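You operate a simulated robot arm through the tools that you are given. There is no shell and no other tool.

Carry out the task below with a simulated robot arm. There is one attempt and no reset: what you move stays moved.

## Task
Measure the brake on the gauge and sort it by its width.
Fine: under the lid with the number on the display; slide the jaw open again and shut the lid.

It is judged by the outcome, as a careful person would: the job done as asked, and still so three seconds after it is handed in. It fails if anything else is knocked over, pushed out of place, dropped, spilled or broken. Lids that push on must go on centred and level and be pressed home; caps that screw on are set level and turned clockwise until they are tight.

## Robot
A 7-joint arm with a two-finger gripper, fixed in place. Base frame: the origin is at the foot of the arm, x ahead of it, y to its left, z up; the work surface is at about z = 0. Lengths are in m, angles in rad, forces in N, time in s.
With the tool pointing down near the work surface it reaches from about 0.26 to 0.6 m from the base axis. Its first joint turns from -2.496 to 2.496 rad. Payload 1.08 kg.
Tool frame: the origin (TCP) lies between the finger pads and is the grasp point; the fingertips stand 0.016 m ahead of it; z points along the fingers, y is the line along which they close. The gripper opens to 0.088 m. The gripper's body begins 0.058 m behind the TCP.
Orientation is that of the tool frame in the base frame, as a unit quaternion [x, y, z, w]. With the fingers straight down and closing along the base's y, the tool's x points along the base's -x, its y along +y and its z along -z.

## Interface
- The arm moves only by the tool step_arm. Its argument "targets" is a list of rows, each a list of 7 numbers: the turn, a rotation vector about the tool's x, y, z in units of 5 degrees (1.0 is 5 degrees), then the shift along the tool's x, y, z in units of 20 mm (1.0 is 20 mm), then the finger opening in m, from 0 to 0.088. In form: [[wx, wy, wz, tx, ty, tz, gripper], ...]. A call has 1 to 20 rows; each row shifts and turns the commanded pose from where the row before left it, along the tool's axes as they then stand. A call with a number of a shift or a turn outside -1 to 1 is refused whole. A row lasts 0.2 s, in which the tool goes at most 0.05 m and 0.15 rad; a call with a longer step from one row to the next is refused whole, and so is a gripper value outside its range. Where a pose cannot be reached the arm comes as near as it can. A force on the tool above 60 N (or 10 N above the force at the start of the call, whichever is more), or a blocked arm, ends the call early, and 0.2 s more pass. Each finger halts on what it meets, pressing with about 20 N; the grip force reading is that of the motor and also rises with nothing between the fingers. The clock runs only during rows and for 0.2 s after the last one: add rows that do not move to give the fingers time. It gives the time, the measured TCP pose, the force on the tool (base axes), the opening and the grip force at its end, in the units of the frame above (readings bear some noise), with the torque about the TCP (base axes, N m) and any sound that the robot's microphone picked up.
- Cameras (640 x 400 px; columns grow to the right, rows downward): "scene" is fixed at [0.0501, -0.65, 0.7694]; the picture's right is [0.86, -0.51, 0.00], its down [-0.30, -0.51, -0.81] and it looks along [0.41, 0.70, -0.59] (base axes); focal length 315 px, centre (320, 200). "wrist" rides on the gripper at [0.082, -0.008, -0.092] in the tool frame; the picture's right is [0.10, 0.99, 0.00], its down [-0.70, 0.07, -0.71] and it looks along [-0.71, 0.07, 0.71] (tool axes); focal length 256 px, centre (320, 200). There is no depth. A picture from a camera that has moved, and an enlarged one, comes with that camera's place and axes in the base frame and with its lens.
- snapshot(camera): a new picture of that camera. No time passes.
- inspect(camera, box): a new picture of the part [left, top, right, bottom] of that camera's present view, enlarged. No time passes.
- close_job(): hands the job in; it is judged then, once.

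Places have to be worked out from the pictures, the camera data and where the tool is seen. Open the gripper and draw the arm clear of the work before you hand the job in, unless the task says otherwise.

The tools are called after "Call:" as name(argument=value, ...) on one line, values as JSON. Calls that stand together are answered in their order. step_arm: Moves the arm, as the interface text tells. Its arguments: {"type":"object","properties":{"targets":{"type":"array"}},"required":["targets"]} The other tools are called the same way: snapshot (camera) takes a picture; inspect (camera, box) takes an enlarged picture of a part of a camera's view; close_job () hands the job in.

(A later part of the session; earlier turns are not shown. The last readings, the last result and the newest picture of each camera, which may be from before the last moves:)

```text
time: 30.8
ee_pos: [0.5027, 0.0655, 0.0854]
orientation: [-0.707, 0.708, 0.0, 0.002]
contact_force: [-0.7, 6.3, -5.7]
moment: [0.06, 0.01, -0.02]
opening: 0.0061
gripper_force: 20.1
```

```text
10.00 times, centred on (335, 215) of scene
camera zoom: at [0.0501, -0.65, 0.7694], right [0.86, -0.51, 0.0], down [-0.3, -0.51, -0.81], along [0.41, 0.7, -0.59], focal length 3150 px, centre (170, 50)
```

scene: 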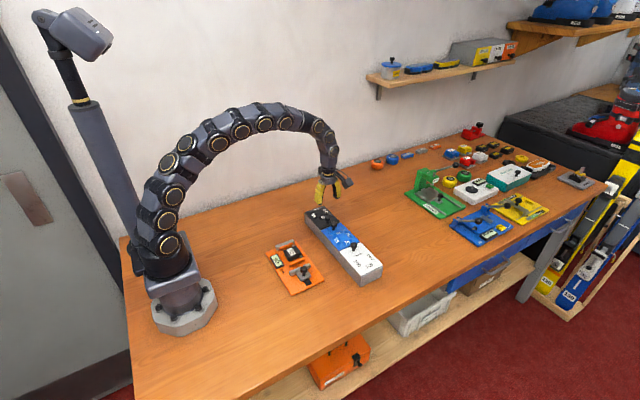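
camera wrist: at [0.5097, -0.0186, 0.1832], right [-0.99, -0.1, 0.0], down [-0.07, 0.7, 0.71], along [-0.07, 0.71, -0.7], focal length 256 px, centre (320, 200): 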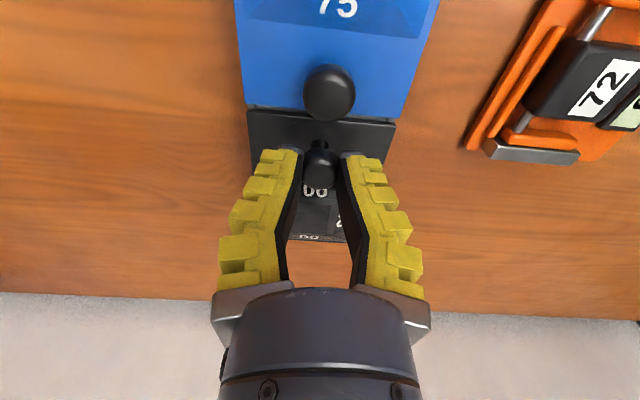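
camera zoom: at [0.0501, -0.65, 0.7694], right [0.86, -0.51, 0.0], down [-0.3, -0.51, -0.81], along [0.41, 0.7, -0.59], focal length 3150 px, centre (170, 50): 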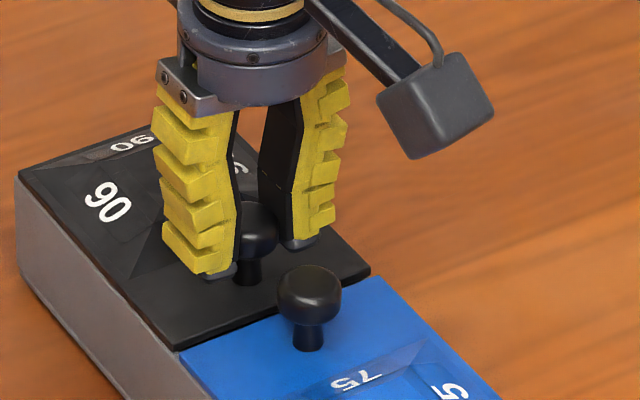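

The grip slides off the head; the lid didn't move. Before pulling again I want to understand the lids, so I'll look at the box ends and seams closely.

Call:
inspect(camera="scene", box=[340, 240, 390, 290])

Call:
inspect(camera="scene", box=[300, 200, 350, 240])

Call:
inspect(camera="scene", box=[325, 225, 375, 265])

```text
8.00 times, centred on (365, 265) of scene
camera zoom: at [0.0501, -0.65, 0.7694], right [0.86, -0.51, 0.0], down [-0.3, -0.51, -0.81], along [0.41, 0.7, -0.59], focal length 2520 px, centre (-40, -320)
```

zoom: 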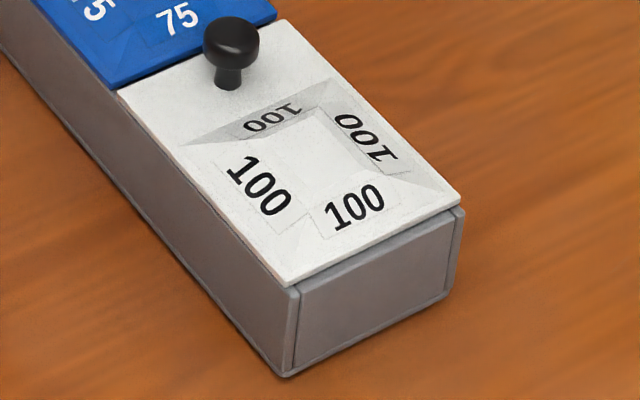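

```text
10.00 times, centred on (325, 220) of scene
camera zoom: at [0.0501, -0.65, 0.7694], right [0.86, -0.51, 0.0], down [-0.3, -0.51, -0.81], along [0.41, 0.7, -0.59], focal length 3150 px, centre (270, 0)
```

zoom: 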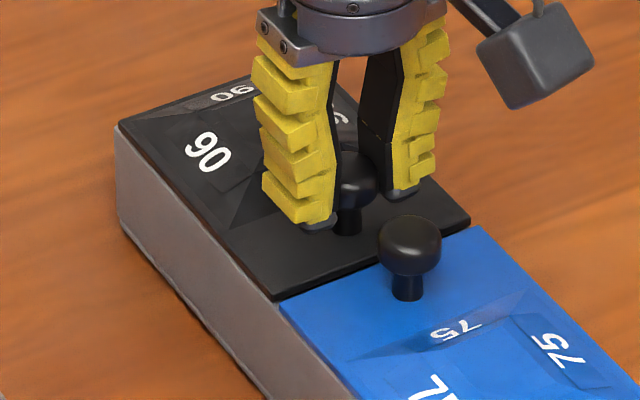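

```text
10.00 times, centred on (350, 245) of scene
camera zoom: at [0.0501, -0.65, 0.7694], right [0.86, -0.51, 0.0], down [-0.3, -0.51, -0.81], along [0.41, 0.7, -0.59], focal length 3150 px, centre (20, -250)
```

zoom: 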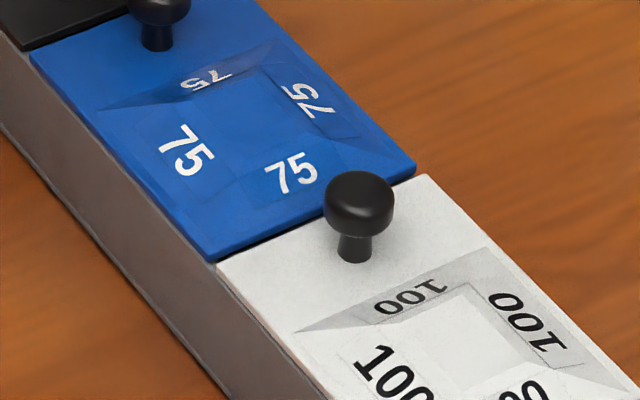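

No hinge hardware is visible, but the knob placement implies a hinge at the +y end. I'll regrip low and pull in 3 mm steps, reading the force each time.

Call:
step_arm(targets=[[0, 0, 0, 0, 0, 0, 0.03], [0, 0, 0, 0, 0, 0, 0.04], [0, 0, 0, 0, 0, 0.4, 0.04], [0, 0, 0, 0, 0, 0.3, 0.04], [0, 0, 0, 0, 0, 0, 0.02], [0, 0, 0, 0, 0, 0, 0.0], [0, 0, 0, 0, 0, 0, 0.0], [0, 0, 0, 0, 0, 0, 0.0]])

Call:
step_arm(targets=[[0, 0, 0, 0, 0, -0.15, 0.0]])

Call:
step_arm(targets=[[0, 0, 0, 0, 0, -0.15, 0.0]])

Call:
inspect(camera="wrist", box=[230, 60, 410, 260])

Call:
inspect(camera="scene", box=[310, 195, 360, 235])

```text
time: 32.6
ee_pos: [0.501, 0.0654, 0.0709]
orientation: [0.707, -0.707, 0.001, -0.001]
contact_force: [0.2, 2.8, 10.8]
moment: [-0.42, 0.07, 0.03]
opening: 0.0143
gripper_force: 20.0
```

```text
time: 33.0
ee_pos: [0.4998, 0.0662, 0.071]
orientation: [0.707, -0.707, -0.002, 0.002]
contact_force: [-0.2, 6.7, 0.4]
moment: [0.04, -0.02, 0.04]
opening: 0.0141
gripper_force: 19.9
```

```text
time: 33.4
ee_pos: [0.5001, 0.065, 0.0741]
orientation: [0.707, -0.707, -0.003, 0.002]
contact_force: [-1.1, 6.5, 0.0]
moment: [0.44, 0.02, -0.03]
opening: 0.0134
gripper_force: 19.9
```

```text
2.00 times, centred on (320, 160) of wrist
camera zoom: at [0.5081, -0.0183, 0.1661], right [-0.99, -0.1, 0.01], down [-0.07, 0.7, 0.71], along [-0.08, 0.71, -0.7], focal length 512 px, centre (320, 280)
```

zoom: 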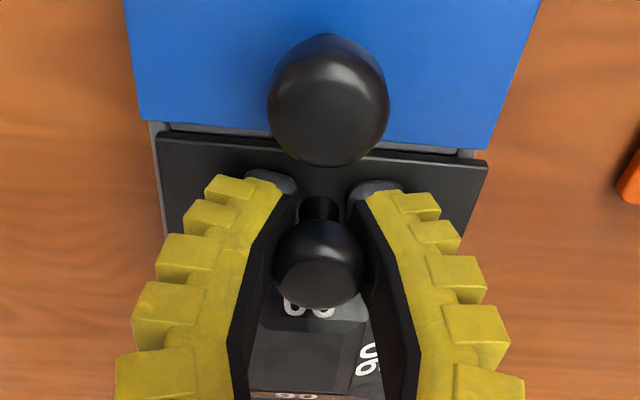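

```text
10.00 times, centred on (335, 215) of scene
camera zoom: at [0.0501, -0.65, 0.7694], right [0.86, -0.51, 0.0], down [-0.3, -0.51, -0.81], along [0.41, 0.7, -0.59], focal length 3150 px, centre (170, 50)
```

zoom: 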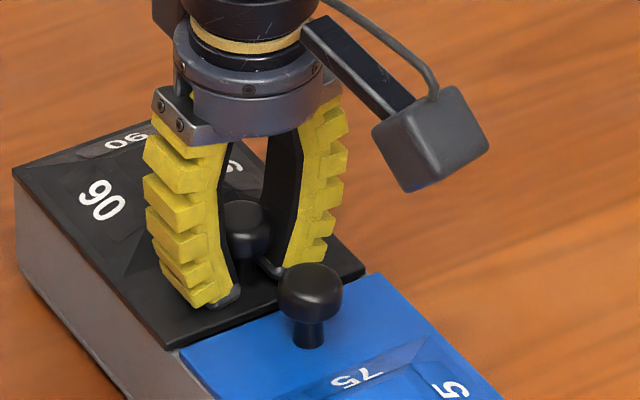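

The lid shifted sideways by a millimetre or two, so it isn't rigidly latched. I'll keep pulling up gently in small steps.

Call:
step_arm(targets=[[0, 0, 0, 0, 0, -0.15, 0.0]])

Call:
step_arm(targets=[[0, 0, 0, 0, 0, -0.15, 0.0]])

Call:
inspect(camera="wrist", box=[230, 60, 410, 260])

Call:
inspect(camera="scene", box=[305, 195, 355, 235])

```text
time: 33.8
ee_pos: [0.5019, 0.0636, 0.0775]
orientation: [-0.707, 0.708, 0.001, -0.001]
contact_force: [-1.5, 3.0, -24.9]
moment: [0.16, 0.0, 0.01]
opening: 0.0119
gripper_force: 20.4
```

```text
time: 34.2
ee_pos: [0.5015, 0.0656, 0.0827]
orientation: [0.707, -0.707, 0.0, -0.002]
contact_force: [-3.8, 5.4, -11.9]
moment: [0.18, -0.02, 0.06]
opening: 0.0062
gripper_force: 20.5
```

```text
2.00 times, centred on (320, 160) of wrist
camera zoom: at [0.5101, -0.0173, 0.175], right [-0.99, -0.1, 0.0], down [-0.07, 0.7, 0.71], along [-0.07, 0.71, -0.7], focal length 512 px, centre (320, 280)
```

zoom: 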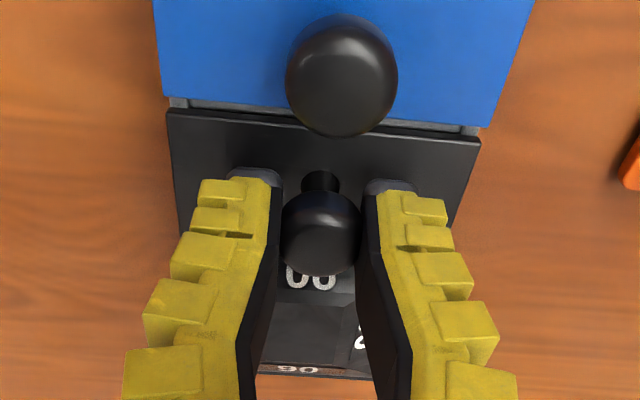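

```text
10.00 times, centred on (330, 215) of scene
camera zoom: at [0.0501, -0.65, 0.7694], right [0.86, -0.51, 0.0], down [-0.3, -0.51, -0.81], along [0.41, 0.7, -0.59], focal length 3150 px, centre (220, 50)
```

zoom: 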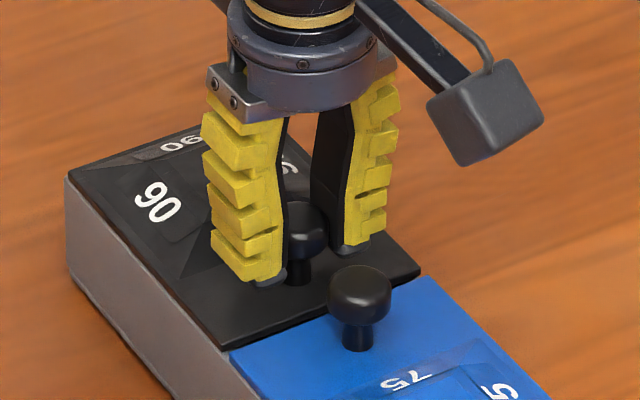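

Pulling with 25 N did nothing, but the lid followed my tool freely in x by 1–2 mm, so it probably slides or pivots rather than lifts. I'll regrip low and nudge it −x a few mm.

Call:
step_arm(targets=[[0, 0, 0, 0, 0, 0, 0.03], [0, 0, 0, 0, 0, 0, 0.04], [0, 0, 0, 0, 0, 0.3, 0.04], [0, 0, 0, 0, 0, 0.15, 0.04], [0, 0, 0, 0, 0, 0, 0.02], [0, 0, 0, 0, 0, 0, 0.0], [0, 0, 0, 0, 0, 0, 0.0]])

Call:
step_arm(targets=[[0, 0, 0, 0, 0.1, 0, 0.0], [0, 0, 0, 0, 0.1, 0, 0.0], [0, 0, 0, 0, 0.1, 0, 0.0], [0, 0, 0, 0, 0, 0, 0.0]])

Call:
inspect(camera="wrist", box=[230, 60, 410, 260])

Call:
inspect(camera="scene", box=[305, 195, 355, 235])

```text
time: 35.8
ee_pos: [0.5016, 0.0655, 0.073]
orientation: [0.707, -0.707, -0.001, 0.001]
contact_force: [0.1, 1.0, 0.1]
moment: [-0.3, 0.01, -0.07]
opening: 0.0155
gripper_force: 20.0
```

```text
time: 36.8
ee_pos: [0.4958, 0.066, 0.074]
orientation: [0.707, -0.707, -0.001, 0.0]
contact_force: [0.0, 2.2, -0.5]
moment: [0.19, 0.0, 0.01]
opening: 0.0152
gripper_force: 20.1
```

```text
2.00 times, centred on (320, 160) of wrist
camera zoom: at [0.5035, -0.0178, 0.1649], right [-0.99, -0.1, 0.0], down [-0.07, 0.7, 0.71], along [-0.07, 0.71, -0.7], focal length 512 px, centre (320, 280)
```

zoom: 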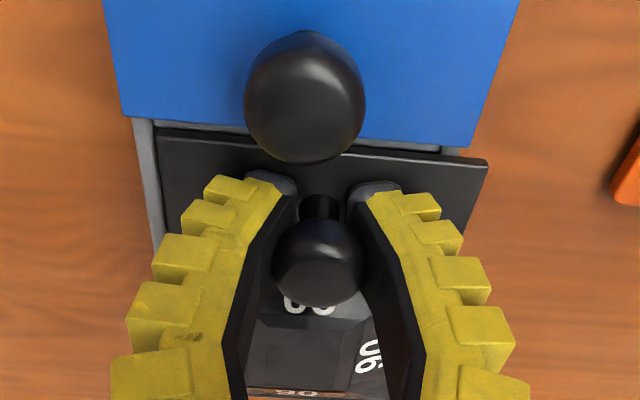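

```text
10.00 times, centred on (330, 215) of scene
camera zoom: at [0.0501, -0.65, 0.7694], right [0.86, -0.51, 0.0], down [-0.3, -0.51, -0.81], along [0.41, 0.7, -0.59], focal length 3150 px, centre (220, 50)
```

zoom: 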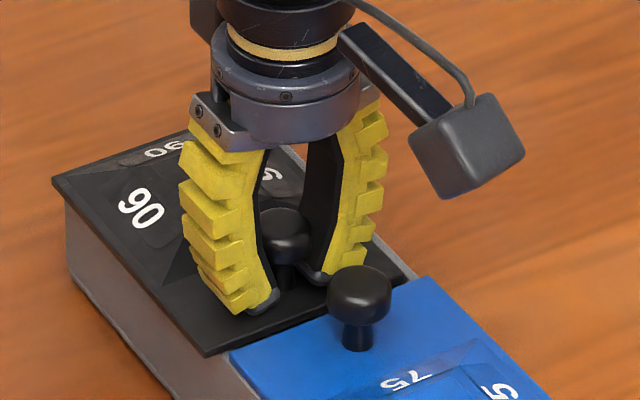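

It slides freely toward −x: a sliding lid. I'll keep sliding it 36 mm more, then check.

Call:
step_arm(targets=[[0, 0, 0, 0, 0.2, 0, 0.0], [0, 0, 0, 0, 0.2, 0, 0.0], [0, 0, 0, 0, 0.2, 0, 0.0], [0, 0, 0, 0, 0.2, 0, 0.0], [0, 0, 0, 0, 0.2, 0, 0.0], [0, 0, 0, 0, 0.2, 0, 0.0], [0, 0, 0, 0, 0.2, 0, 0.0], [0, 0, 0, 0, 0.2, 0, 0.0], [0, 0, 0, 0, 0.2, 0, 0.0], [0, 0, 0, 0, 0, 0, 0.0]])

Call:
snapshot(camera="wrist")

Call:
inspect(camera="scene", box=[280, 180, 370, 260])

```text
time: 39.0
ee_pos: [0.4579, 0.0645, 0.0735]
orientation: [-0.707, 0.707, 0.001, -0.001]
contact_force: [-0.5, 11.0, 0.0]
moment: [0.1, 0.01, -0.03]
opening: 0.0134
gripper_force: 19.9
```

```text
taken
camera wrist: at [0.4667, -0.018, 0.1662], right [-0.99, -0.1, 0.0], down [-0.07, 0.7, 0.71], along [-0.07, 0.71, -0.7], focal length 256 px, centre (320, 200)
```

wrist: 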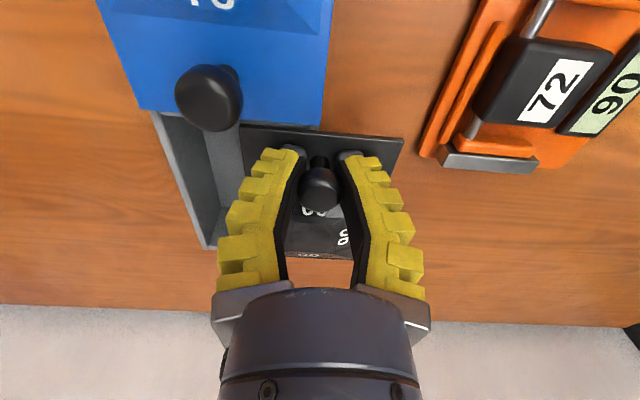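

```text
5.00 times, centred on (325, 220) of scene
camera zoom: at [0.0501, -0.65, 0.7694], right [0.86, -0.51, 0.0], down [-0.3, -0.51, -0.81], along [0.41, 0.7, -0.59], focal length 1575 px, centre (295, 100)
```

zoom: 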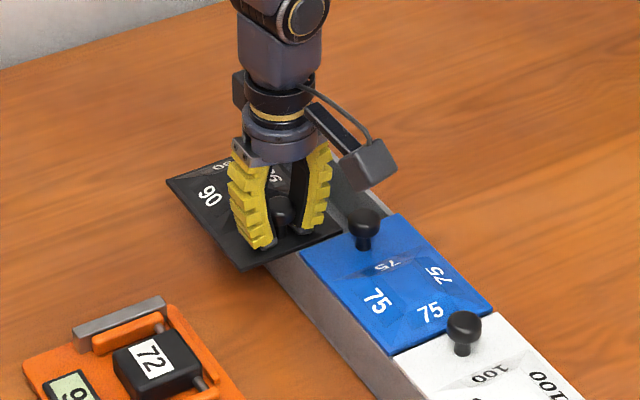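

The compartment is opening. I'll slide another 20 mm, then check.

Call:
step_arm(targets=[[0, 0, 0, -0.05, 0.2, 0, 0.0], [0, 0, 0, 0, 0.2, 0, 0.0], [0, 0, 0, 0, 0.2, 0, 0.0], [0, 0, 0, 0, 0.2, 0, 0.0], [0, 0, 0, 0, 0.2, 0, 0.0], [0, 0, 0, 0, 0, 0, 0.0]])

Call:
snapshot(camera="wrist")

Call:
inspect(camera="scene", box=[270, 180, 370, 260])

```text
time: 40.4
ee_pos: [0.4392, 0.0651, 0.074]
orientation: [-0.706, 0.708, 0.001, -0.001]
contact_force: [-0.5, -0.8, 0.2]
moment: [-0.23, -0.03, 0.03]
opening: 0.0137
gripper_force: 20.2
```

```text
taken
camera wrist: at [0.4477, -0.018, 0.1659], right [-0.99, -0.1, 0.0], down [-0.07, 0.7, 0.71], along [-0.07, 0.71, -0.71], focal length 256 px, centre (320, 200)
```

wrist: 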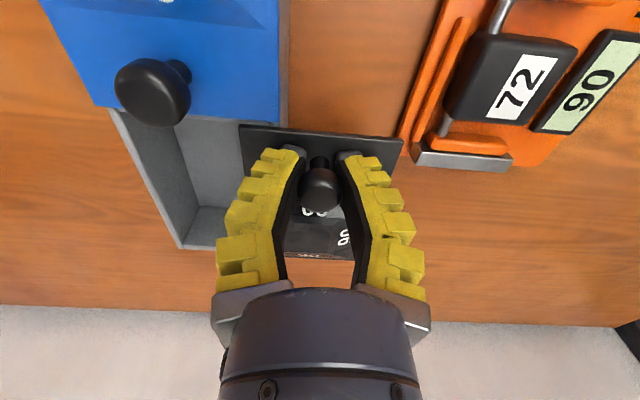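

```text
5.00 times, centred on (320, 220) of scene
camera zoom: at [0.0501, -0.65, 0.7694], right [0.86, -0.51, 0.0], down [-0.3, -0.51, -0.81], along [0.41, 0.7, -0.59], focal length 1575 px, centre (320, 100)
```

zoom: 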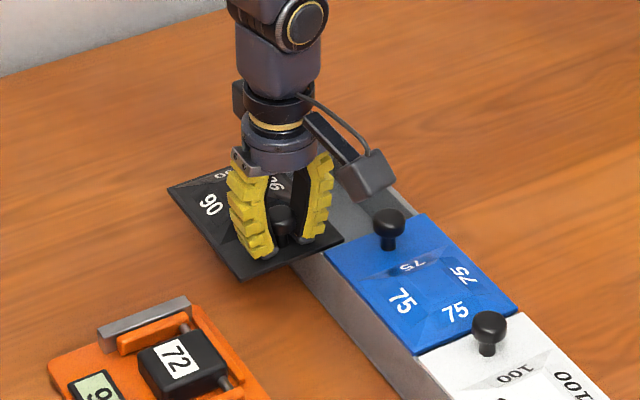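

Opened about 62 mm with no stop yet; the brake is about 52 mm deep. I'll slide 8 mm more slowly, watching for a stop.

Call:
step_arm(targets=[[0, 0, 0, 0, 0.1, 0, 0.0], [0, 0, 0, 0, 0.1, 0, 0.0], [0, 0, 0, 0, 0.1, 0, 0.0], [0, 0, 0, 0, 0.1, 0, 0.0], [0, 0, 0, 0, 0, 0, 0.0]])

Call:
snapshot(camera="wrist")

Call:
inspect(camera="scene", box=[270, 180, 370, 260])

```text
time: 41.6
ee_pos: [0.4308, 0.0656, 0.0726]
orientation: [-0.707, 0.708, 0.001, -0.001]
contact_force: [0.7, -14.1, 0.7]
moment: [-0.1, -0.01, 0.01]
opening: 0.0145
gripper_force: 19.7
```

```text
taken
camera wrist: at [0.4392, -0.0175, 0.1653], right [-0.99, -0.1, 0.0], down [-0.07, 0.7, 0.71], along [-0.07, 0.7, -0.71], focal length 256 px, centre (320, 200)
```

wrist: 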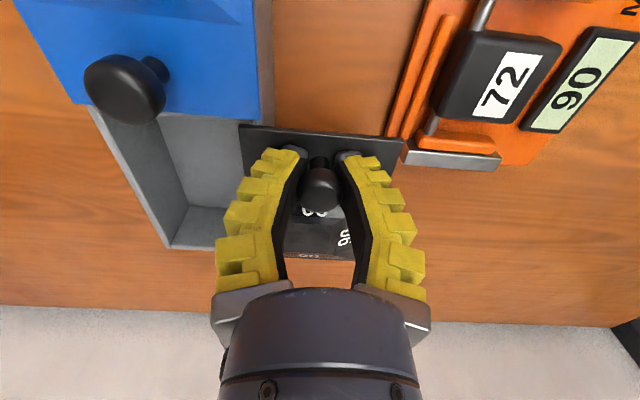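

```text
5.00 times, centred on (320, 220) of scene
camera zoom: at [0.0501, -0.65, 0.7694], right [0.86, -0.51, 0.0], down [-0.3, -0.51, -0.81], along [0.41, 0.7, -0.59], focal length 1575 px, centre (320, 100)
```

zoom: 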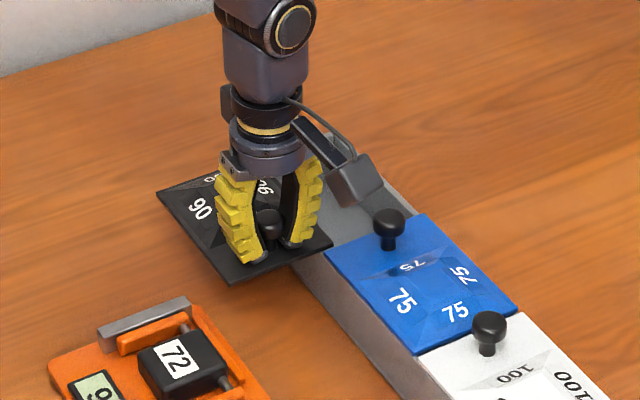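

Nearly fully open and still no stop. To keep the lid well held on its rails I'll push back 4 mm, relieve the y load, open the fingers and see that it stays.

Call:
step_arm(targets=[[0, 0, 0, 0.04, -0.1, 0, 0.0], [0, 0, 0, 0, -0.1, 0, 0.0], [0, 0, 0, 0, 0, 0, 0.01], [0, 0, 0, 0, 0, 0, 0.02], [0, 0, 0, 0, 0, 0, 0.03], [0, 0, 0, 0, 0, 0, 0.035], [0, 0, 0, 0, 0, 0, 0.035]])

Call:
inspect(camera="wrist", box=[200, 80, 440, 280])

Call:
inspect(camera="scene", box=[290, 200, 350, 240])

```text
time: 43.2
ee_pos: [0.435, 0.0659, 0.0736]
orientation: [0.707, -0.707, 0.0, 0.0]
contact_force: [0.6, -0.3, 0.6]
moment: [0.0, -0.01, -0.01]
opening: 0.0397
gripper_force: 3.7
```

```text
2.00 times, centred on (320, 180) of wrist
camera zoom: at [0.4436, -0.0173, 0.1662], right [-0.99, -0.1, 0.0], down [-0.07, 0.7, 0.71], along [-0.07, 0.71, -0.7], focal length 512 px, centre (320, 240)
```

zoom: 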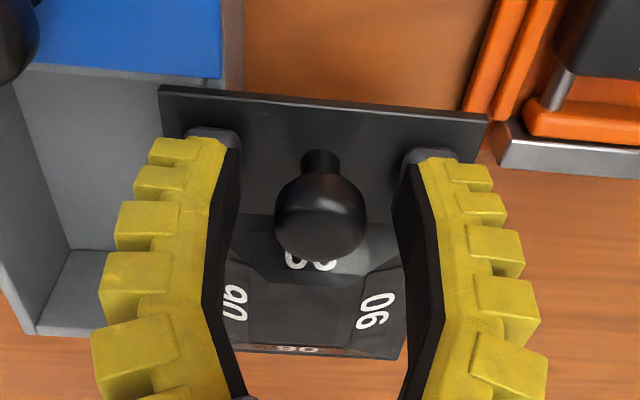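

```text
10.00 times, centred on (320, 220) of scene
camera zoom: at [0.0501, -0.65, 0.7694], right [0.86, -0.51, 0.0], down [-0.3, -0.51, -0.81], along [0.41, 0.7, -0.59], focal length 3150 px, centre (320, 0)
```

zoom: 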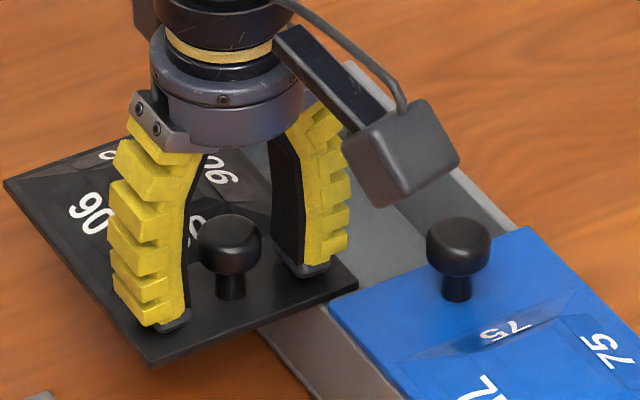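

The lid stays put. I'll rise clear and then move over toward the brake while looking into the compartment.

Call:
step_arm(targets=[[0, 0, 0, 0, 0, -0.5, 0.04], [0, 0, 0, 0, 0, -1, 0.045], [0, 0, 0, 0, 0, -1, 0.045], [0, 0, 0, 0, 0, -1, 0.045], [0, 0, 0, 0, 0, -1, 0.045], [0, 0, 0, 0, 0, -1, 0.045], [0, 0, 0, 0, 0, -1, 0.045], [0, 0, 0, 1, 0, 0, 0.045], [0, 0, 0, 1, 0, 0, 0.045], [0, 0, 0, 0, 0, 0, 0.045]])

Call:
snapshot(camera="wrist")

Call:
inspect(camera="scene", box=[260, 190, 370, 290])

```text
time: 45.4
ee_pos: [0.4339, 0.0265, 0.2044]
orientation: [-0.707, 0.707, 0.0, 0.0]
contact_force: [-0.4, 0.4, 0.8]
moment: [0.0, 0.01, 0.01]
opening: 0.0496
gripper_force: 3.3
```

```text
taken
camera wrist: at [0.442, -0.0557, 0.2963], right [-0.99, -0.1, 0.0], down [-0.07, 0.7, 0.71], along [-0.07, 0.71, -0.71], focal length 256 px, centre (320, 200)
```

wrist: 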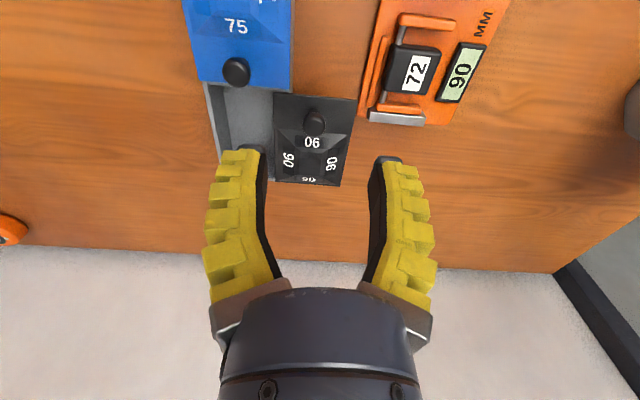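

```text
4.00 times, centred on (315, 240) of scene
camera zoom: at [0.0501, -0.65, 0.7694], right [0.86, -0.51, 0.0], down [-0.3, -0.51, -0.81], along [0.41, 0.7, -0.59], focal length 1260 px, centre (340, 40)
```

zoom: 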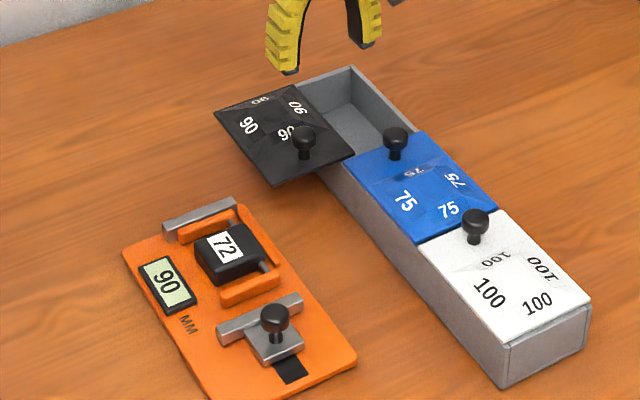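

The compartment is open and empty; the brake centre is now near (0.340, 0.016). I'll turn the tool back so the fingers close along y, and go above the brake.

Call:
step_arm(targets=[[0, 0, 1, 0, 0, 0, 0.05], [0, 0, 1, 0, 0, 0, 0.05], [0, 0, 1, 0, 0, 0, 0.055], [0, 0, 1, 0, 0, 0, 0.055], [0, 0, 1, 0, 0, 0, 0.055], [0, 0, 1, 0, 0, 0, 0.055], [0, 0, 1, 0, 0, 0, 0.055], [0, 0, 1, 0, 0, 0, 0.055], [0, 0, 1, 0, 0, 0, 0.055], [0, 0, 1, 0, 0, 0, 0.055], [0, 0, 1, 0, 0, 0, 0.055], [0, 0, 1, 0, 0, 0, 0.055], [0, 0, 1, 0, 0, 0, 0.055], [0, 0, 1, 0, 0, 0, 0.055], [0, 0, 1, 0, 0, 0, 0.055], [0, 0, 1, 0, 0, 0, 0.055], [0, 0, 1, 0, 0, 0, 0.055], [0, 0, 1, 0, 0, 0, 0.055], [0, 0, 0, 0, 0, 0, 0.055]])

Call:
step_arm(targets=[[0, 0, 0, 1, -0.1, 0.2, 0.055], [0, 0, 0, 1, -0.1, 0.4, 0.055], [0, 0, 0, 1, -0.1, 0.6, 0.055], [0, 0, 0, 1, -0.1, 0.8, 0.055], [0, 0, 0, 0.75, -0.1, 1, 0.055], [0, 0, 0, 0, 0, 1, 0.055], [0, 0, 0, 0, 0, 0, 0.055]])

Call:
snapshot(camera="wrist")

Call:
inspect(camera="scene", box=[260, 200, 360, 290])

```text
time: 49.4
ee_pos: [0.4349, 0.0262, 0.2025]
orientation: [0.001, 1.0, 0.0, 0.0]
contact_force: [0.1, -0.7, 0.3]
moment: [0.01, 0.01, 0.05]
opening: 0.0592
gripper_force: 3.0
```

```text
time: 51.0
ee_pos: [0.3403, 0.0155, 0.1244]
orientation: [0.0, 1.0, 0.0, 0.0]
contact_force: [-0.6, -0.6, 0.4]
moment: [-0.03, 0.0, 0.0]
opening: 0.0589
gripper_force: 2.7
```

```text
taken
camera wrist: at [0.2578, 0.0064, 0.2174], right [-0.1, 0.99, 0.0], down [0.7, 0.07, 0.71], along [0.71, 0.07, -0.71], focal length 256 px, centre (320, 200)
```

wrist: 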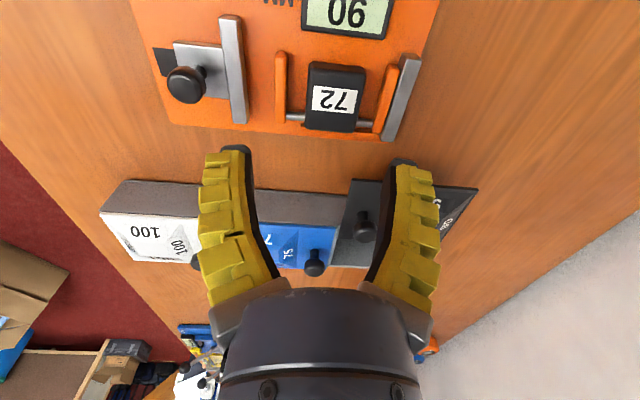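

```text
4.44 times, centred on (310, 245) of scene
camera zoom: at [0.0501, -0.65, 0.7694], right [0.86, -0.51, 0.0], down [-0.3, -0.51, -0.81], along [0.41, 0.7, -0.59], focal length 1400 px, centre (364, 0)
```

zoom: 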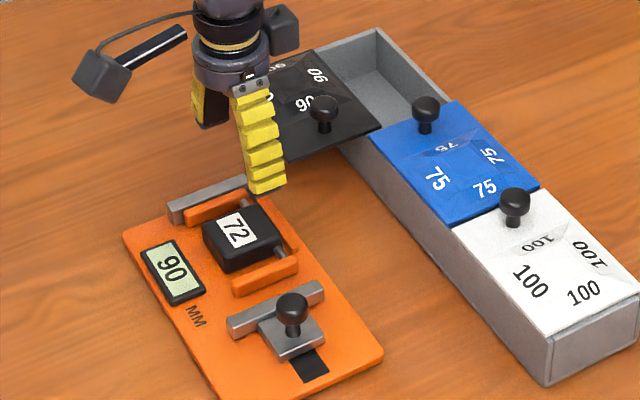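

I'll enlarge the brake in the wrist view to place the fingers precisely in the gaps between body and arms.

Call:
inspect(camera="wrist", box=[230, 30, 430, 155])

```text
3.20 times, centred on (330, 92) of wrist
camera zoom: at [0.2578, 0.0064, 0.2174], right [-0.1, 0.99, 0.0], down [0.7, 0.07, 0.71], along [0.71, 0.07, -0.71], focal length 819 px, centre (288, 544)
```

zoom: 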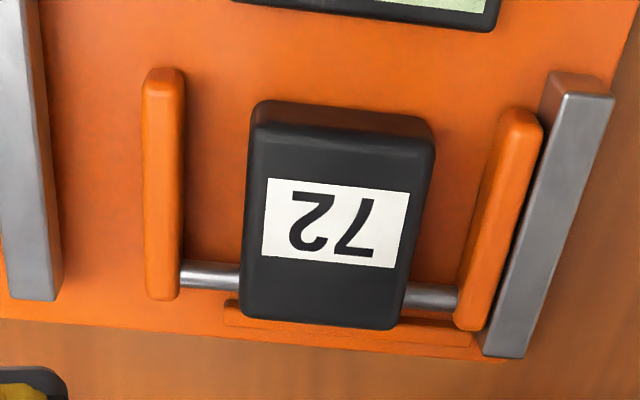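

Brake centre computes to about (0.340, 0.0248), body 40 mm wide with ~15 mm gaps to the arms. I'll align, set the opening to about 45 mm, and descend to just above it.

Call:
step_arm(targets=[[0, 0, 0, 0, 0.465, 0.5, 0.0425], [0, 0, 0, 0, 0, 1, 0.0425], [0, 0, 0, 0, 0, 1, 0.0425], [0, 0, 0, 0, 0, 0.5, 0.0425], [0, 0, 0, 0, 0, 0, 0.0425]])

Call:
inspect(camera="wrist", box=[180, 60, 460, 260])

Call:
inspect(camera="scene", box=[265, 225, 335, 285])

```text
time: 52.2
ee_pos: [0.34, 0.0224, 0.0657]
orientation: [0.0, 1.0, 0.0, 0.0]
contact_force: [-0.4, -0.7, 0.4]
moment: [0.01, 0.01, 0.02]
opening: 0.047
gripper_force: 3.2
```

```text
2.00 times, centred on (320, 160) of wrist
camera zoom: at [0.2581, 0.0126, 0.1575], right [-0.1, 0.99, 0.0], down [0.7, 0.07, 0.71], along [0.71, 0.07, -0.71], focal length 512 px, centre (320, 280)
```

zoom: 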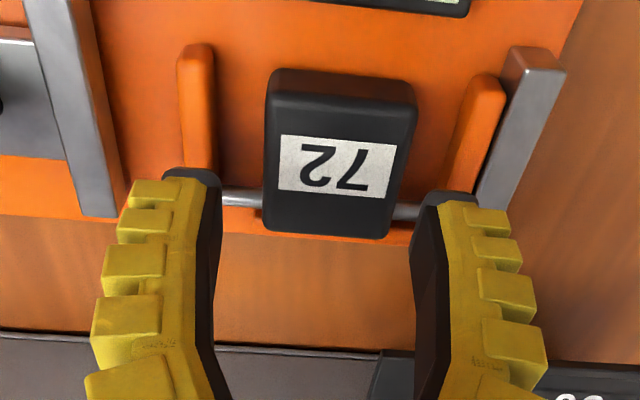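

```text
6.67 times, centred on (300, 255) of scene
camera zoom: at [0.0501, -0.65, 0.7694], right [0.86, -0.51, 0.0], down [-0.3, -0.51, -0.81], along [0.41, 0.7, -0.59], focal length 2100 px, centre (453, -167)
```

zoom: 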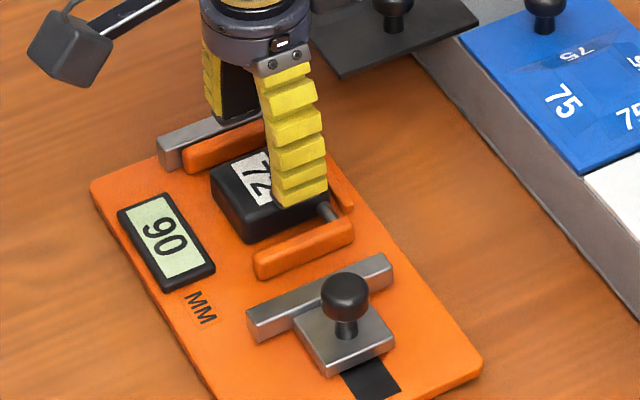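

The tool sits about 3 mm too far to −y relative to the brake. I'll shift +y, narrow to ~44 mm and descend in stages.

Call:
step_arm(targets=[[0, 0, 0, 0, 0.13, 0, 0.039], [0, 0, 0, 0, 0, 0, 0.039], [0, 0, 0, 0, 0, 0.4, 0.039], [0, 0, 0, 0, 0, 0.2, 0.039], [0, 0, 0, 0, 0, 0, 0.039]])

Call:
inspect(camera="wrist", box=[180, 60, 460, 260])

Call:
inspect(camera="scene", box=[265, 225, 335, 285])

```text
time: 53.4
ee_pos: [0.3413, 0.0273, 0.0525]
orientation: [-0.001, 1.0, 0.0, 0.0]
contact_force: [0.8, -0.1, 0.3]
moment: [0.01, 0.0, 0.01]
opening: 0.0436
gripper_force: 2.7
```

```text
2.00 times, centred on (320, 160) of wrist
camera zoom: at [0.2583, 0.0181, 0.1439], right [-0.1, 0.99, 0.0], down [0.7, 0.07, 0.71], along [0.71, 0.07, -0.7], focal length 512 px, centre (320, 280)
```

zoom: 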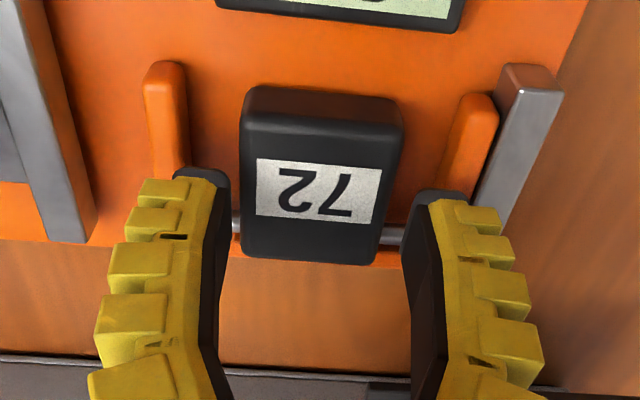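

```text
6.67 times, centred on (300, 255) of scene
camera zoom: at [0.0501, -0.65, 0.7694], right [0.86, -0.51, 0.0], down [-0.3, -0.51, -0.81], along [0.41, 0.7, -0.59], focal length 2100 px, centre (453, -167)
```

zoom: 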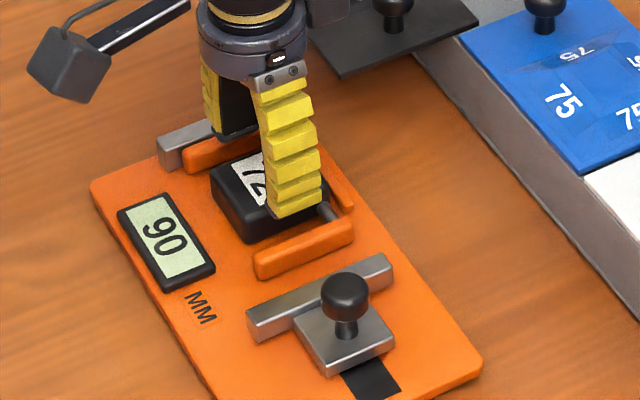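

Fingertips are just above the body top (z≈0.031), centred within about 1.5 mm. I'll correct −1.2 mm in y and go down 10 mm.

Call:
step_arm(targets=[[0, 0, 0, 0, -0.06, 0, 0.039], [0, 0, 0, 0, 0, 0.25, 0.039], [0, 0, 0, 0, 0, 0.25, 0.039], [0, 0, 0, 0, 0, 0, 0.039]])

Call:
inspect(camera="wrist", box=[180, 60, 460, 260])

Call:
inspect(camera="scene", box=[265, 225, 335, 285])

```text
time: 54.4
ee_pos: [0.3392, 0.0253, 0.041]
orientation: [0.0, 1.0, 0.0, 0.0]
contact_force: [-0.4, 0.9, -0.6]
moment: [0.0, 0.04, 0.02]
opening: 0.0436
gripper_force: 3.4
```

```text
2.00 times, centred on (320, 160) of wrist
camera zoom: at [0.2578, 0.0166, 0.1335], right [-0.1, 0.99, 0.0], down [0.7, 0.07, 0.71], along [0.71, 0.07, -0.71], focal length 512 px, centre (320, 280)
```

zoom: 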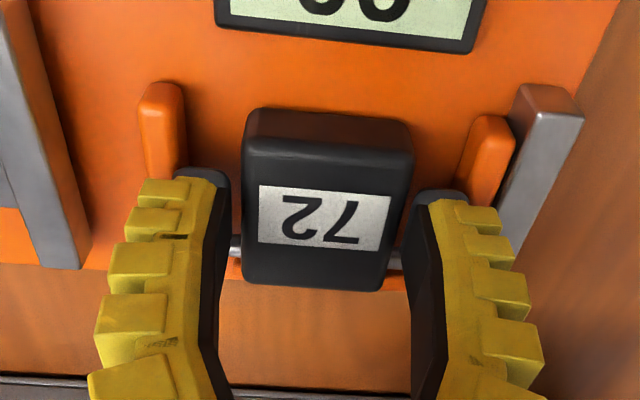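

```text
6.67 times, centred on (300, 255) of scene
camera zoom: at [0.0501, -0.65, 0.7694], right [0.86, -0.51, 0.0], down [-0.3, -0.51, -0.81], along [0.41, 0.7, -0.59], focal length 2100 px, centre (453, -167)
```

zoom: 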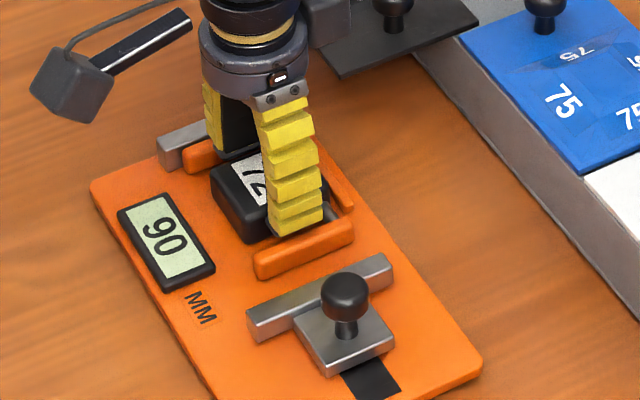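

No contact and well centred. I'll go down 6 mm more between body and arms.

Call:
step_arm(targets=[[0, 0, 0, 0, 0, 0.15, 0.039], [0, 0, 0, 0, 0, 0.15, 0.039], [0, 0, 0, 0, 0, 0, 0.039]])

Call:
inspect(camera="wrist", box=[180, 60, 460, 260])

Call:
inspect(camera="scene", box=[265, 225, 335, 285])

```text
time: 55.2
ee_pos: [0.3412, 0.0266, 0.0349]
orientation: [0.0, 1.0, 0.0, 0.0]
contact_force: [-0.4, 1.2, 0.4]
moment: [-0.03, 0.0, -0.01]
opening: 0.0436
gripper_force: 3.2
```

```text
2.00 times, centred on (320, 160) of wrist
camera zoom: at [0.2582, 0.0166, 0.1274], right [-0.1, 0.99, 0.0], down [0.7, 0.07, 0.71], along [0.71, 0.07, -0.71], focal length 512 px, centre (320, 280)
```

zoom: 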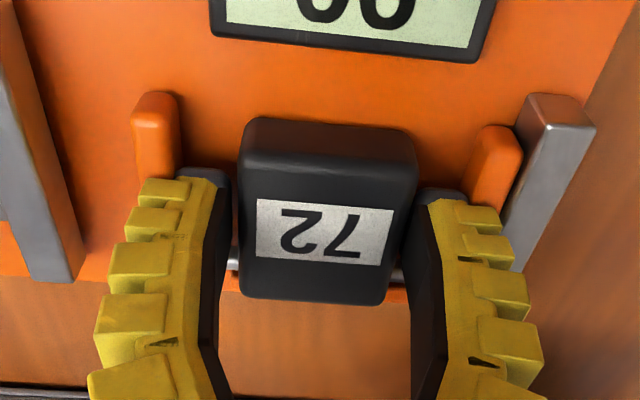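

```text
6.67 times, centred on (300, 255) of scene
camera zoom: at [0.0501, -0.65, 0.7694], right [0.86, -0.51, 0.0], down [-0.3, -0.51, -0.81], along [0.41, 0.7, -0.59], focal length 2100 px, centre (453, -167)
```

zoom: 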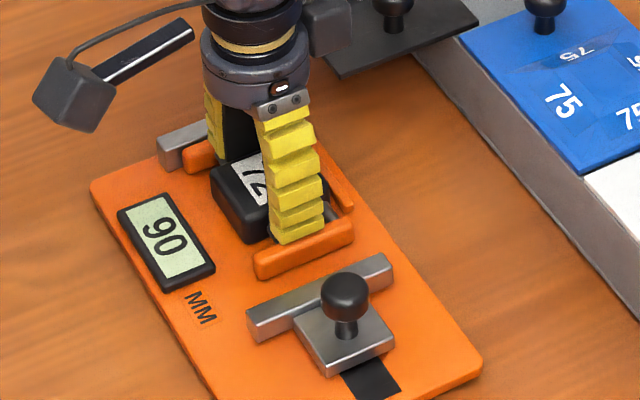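

Still free. I'll go 3 mm further and close on the body.

Call:
step_arm(targets=[[0, 0, 0, 0, 0, 0.15, 0.039], [0, 0, 0, 0, 0, 0, 0.03], [0, 0, 0, 0, 0, 0, 0.02], [0, 0, 0, 0, 0, 0, 0.02], [0, 0, 0, 0, 0, 0, 0.02]])

Call:
inspect(camera="wrist", box=[180, 60, 460, 260])

```text
time: 56.4
ee_pos: [0.3409, 0.0267, 0.0325]
orientation: [0.0, 1.0, 0.0, 0.0]
contact_force: [-5.4, 7.6, 33.9]
moment: [0.06, 0.23, 0.01]
opening: 0.0344
gripper_force: 19.9
```

```text
2.00 times, centred on (320, 160) of wrist
camera zoom: at [0.2587, 0.0167, 0.1247], right [-0.1, 0.99, 0.0], down [0.7, 0.07, 0.71], along [0.71, 0.07, -0.7], focal length 512 px, centre (320, 280)
```

zoom: 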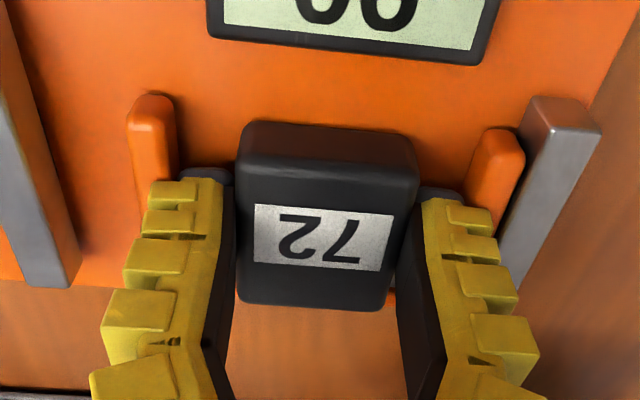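

Gripped, but the fingers press down with 34 N. I'll ease up 2 mm, check, then lift.

Call:
step_arm(targets=[[0, 0, 0, 0, 0, -0.1, 0.02], [0, 0, 0, 0, 0, 0, 0.02]])

Call:
step_arm(targets=[[0, 0, 0, 0, 0, -0.2, 0.02], [0, 0, 0, 0, 0, -0.2, 0.02], [0, 0, 0, 0, 0, -0.3, 0.02], [0, 0, 0, 0, 0, 0, 0.02]])

Call:
inspect(camera="wrist", box=[180, 60, 460, 260])

Call:
inspect(camera="scene", box=[265, 225, 335, 285])

```text
time: 57.0
ee_pos: [0.3404, 0.0263, 0.0328]
orientation: [0.0, 1.0, 0.0, -0.001]
contact_force: [0.4, -0.1, 0.1]
moment: [-0.01, -0.04, 0.01]
opening: 0.0333
gripper_force: 20.4
```

```text
time: 58.0
ee_pos: [0.3423, 0.0257, 0.0488]
orientation: [0.0, 1.0, 0.001, 0.0]
contact_force: [0.3, -0.3, -1.5]
moment: [0.0, -0.02, 0.02]
opening: 0.0336
gripper_force: 19.7
```

```text
2.00 times, centred on (320, 160) of wrist
camera zoom: at [0.2597, 0.0163, 0.1408], right [-0.1, 0.99, 0.0], down [0.7, 0.07, 0.71], along [0.71, 0.07, -0.7], focal length 512 px, centre (320, 280)
```

zoom: 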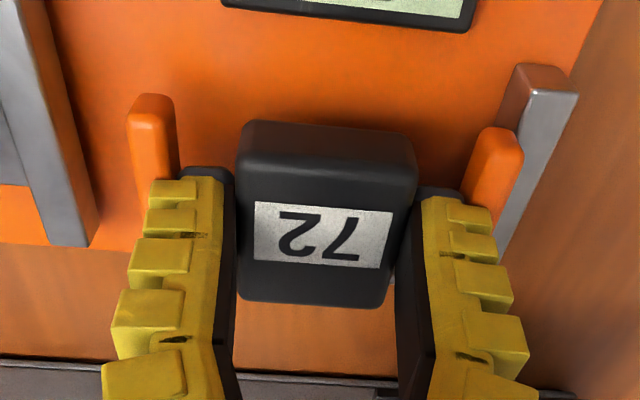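

```text
6.67 times, centred on (300, 255) of scene
camera zoom: at [0.0501, -0.65, 0.7694], right [0.86, -0.51, 0.0], down [-0.3, -0.51, -0.81], along [0.41, 0.7, -0.59], focal length 2100 px, centre (453, -167)
```

zoom: 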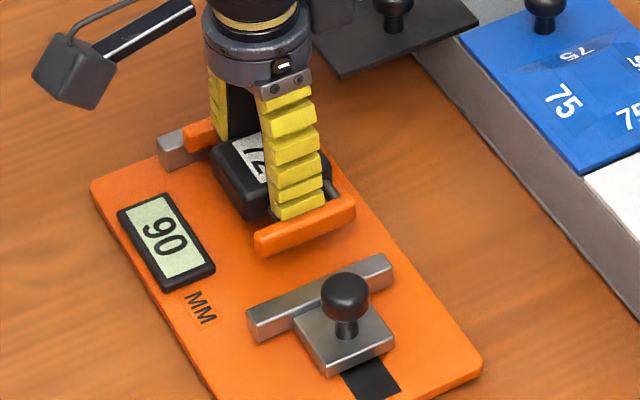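

The brake is held level. I'll raise it to z≈0.14, then carry it over the open compartment.

Call:
step_arm(targets=[[0, 0, 0, 0, 0, -0.6, 0.02], [0, 0, 0, 0, 0, -1, 0.02], [0, 0, 0, 0, 0, -1, 0.02], [0, 0, 0, 0, 0, -1, 0.02], [0, 0, 0, 0, 0, -1, 0.02], [0, 0, 0, -0.5, 0.2, 0, 0.02], [0, 0, 0, -0.9, 0.4, 0, 0.02], [0, 0, 0, -0.9, 0.4, 0, 0.02], [0, 0, 0, -0.9, 0.4, 0, 0.02], [0, 0, 0, -0.9, 0.4, 0, 0.02], [0, 0, 0, -0.9, 0.4, 0, 0.02], [0, 0, 0, -0.9, 0.4, 0, 0.02], [0, 0, 0, -0.9, 0.4, 0, 0.02], [0, 0, 0, -0.7, 0.4, 0, 0.02], [0, 0, 0, -0.4, 0.4, 0, 0.02], [0, 0, 0, 0, 0, 0, 0.02]])

Call:
snapshot(camera="wrist")

Call:
inspect(camera="scene", box=[280, 160, 380, 250])

```text
time: 61.4
ee_pos: [0.4993, 0.1029, 0.1417]
orientation: [0.001, 1.0, -0.001, 0.0]
contact_force: [-0.3, 1.0, -0.5]
moment: [0.0, 0.0, 0.02]
opening: 0.0338
gripper_force: 20.0
```

```text
taken
camera wrist: at [0.4171, 0.0935, 0.2326], right [-0.1, 0.99, 0.0], down [0.7, 0.07, 0.71], along [0.7, 0.07, -0.71], focal length 256 px, centre (320, 200)
```

wrist: 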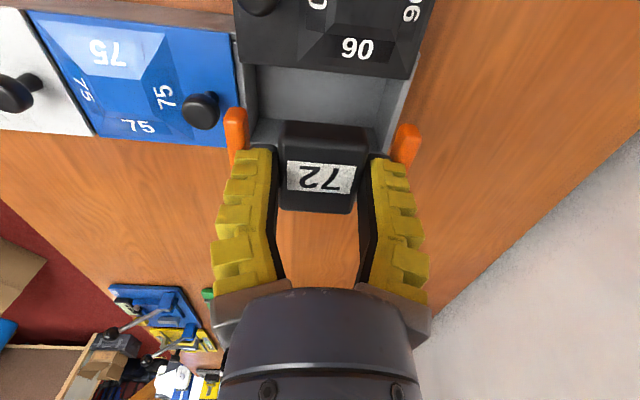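

```text
4.44 times, centred on (330, 205) of scene
camera zoom: at [0.0501, -0.65, 0.7694], right [0.86, -0.51, 0.0], down [-0.3, -0.51, -0.81], along [0.41, 0.7, -0.59], focal length 1400 px, centre (276, 178)
```

zoom: 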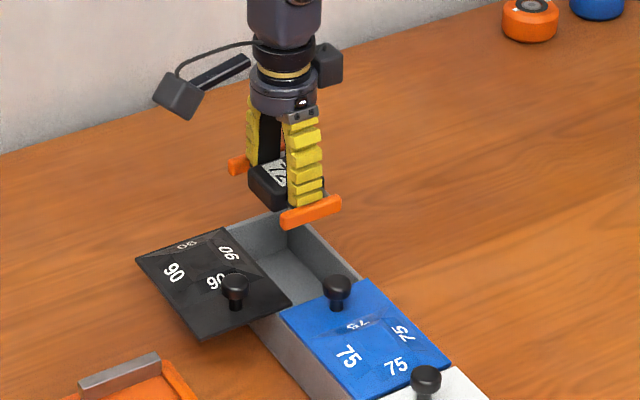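

I'll enlarge to find the compartment walls and lid edge accurately.

Call:
inspect(camera="wrist", box=[200, 40, 450, 220])

```text
2.22 times, centred on (325, 130) of wrist
camera zoom: at [0.4171, 0.0935, 0.2326], right [-0.1, 0.99, 0.0], down [0.7, 0.07, 0.71], along [0.7, 0.07, -0.71], focal length 569 px, centre (309, 356)
```

zoom: 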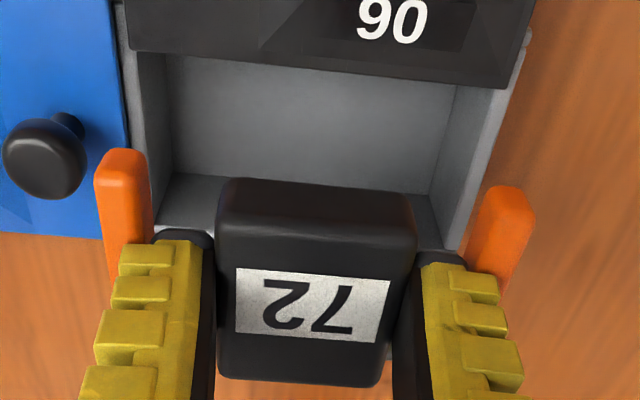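

Compartment inside spans about y 0.049–0.156, x 0.475 (lid edge)–0.535; the brake is centred in y and needs +4 mm in x. I'll shift and go down to just above the rim.

Call:
step_arm(targets=[[0, 0, 0, -0.2, 0, 0, 0.02], [0, 0, 0, 0, 0, 0.8, 0.02], [0, 0, 0, 0, 0, 0.8, 0.02], [0, 0, 0, 0, 0, 0.8, 0.02], [0, 0, 0, 0, 0, 0.6, 0.02], [0, 0, 0, 0, 0, 0, 0.02]])

Call:
inspect(camera="wrist", box=[200, 40, 450, 220])

Call:
inspect(camera="scene", box=[290, 190, 360, 240])

```text
time: 62.8
ee_pos: [0.5027, 0.1014, 0.0787]
orientation: [0.0, 1.0, 0.0, 0.0]
contact_force: [0.0, -0.6, -0.9]
moment: [0.0, -0.05, -0.04]
opening: 0.0343
gripper_force: 19.5
```

```text
2.22 times, centred on (325, 130) of wrist
camera zoom: at [0.4209, 0.0922, 0.1711], right [-0.1, 0.99, 0.0], down [0.7, 0.07, 0.71], along [0.71, 0.07, -0.7], focal length 569 px, centre (309, 356)
```

zoom: 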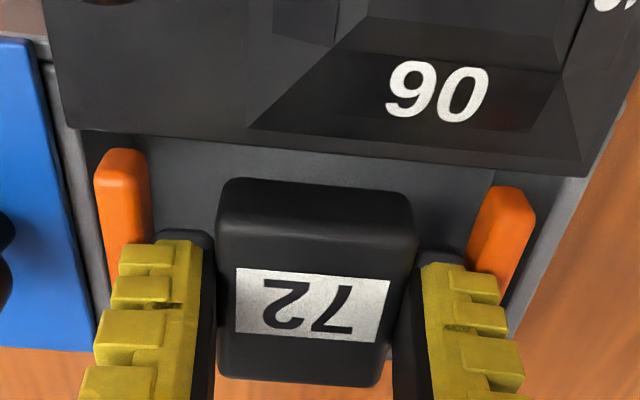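

```text
8.00 times, centred on (325, 215) of scene
camera zoom: at [0.0501, -0.65, 0.7694], right [0.86, -0.51, 0.0], down [-0.3, -0.51, -0.81], along [0.41, 0.7, -0.59], focal length 2520 px, centre (280, 80)
```

zoom: 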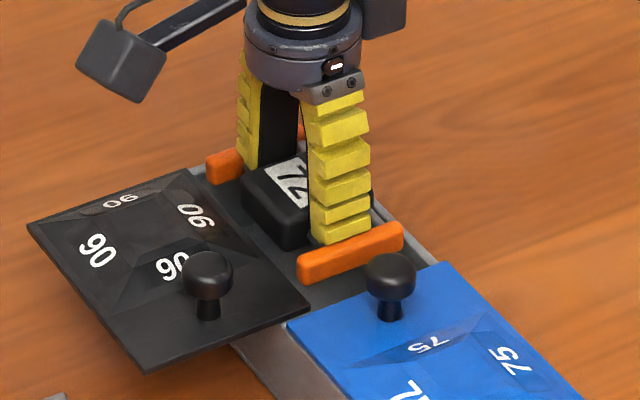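

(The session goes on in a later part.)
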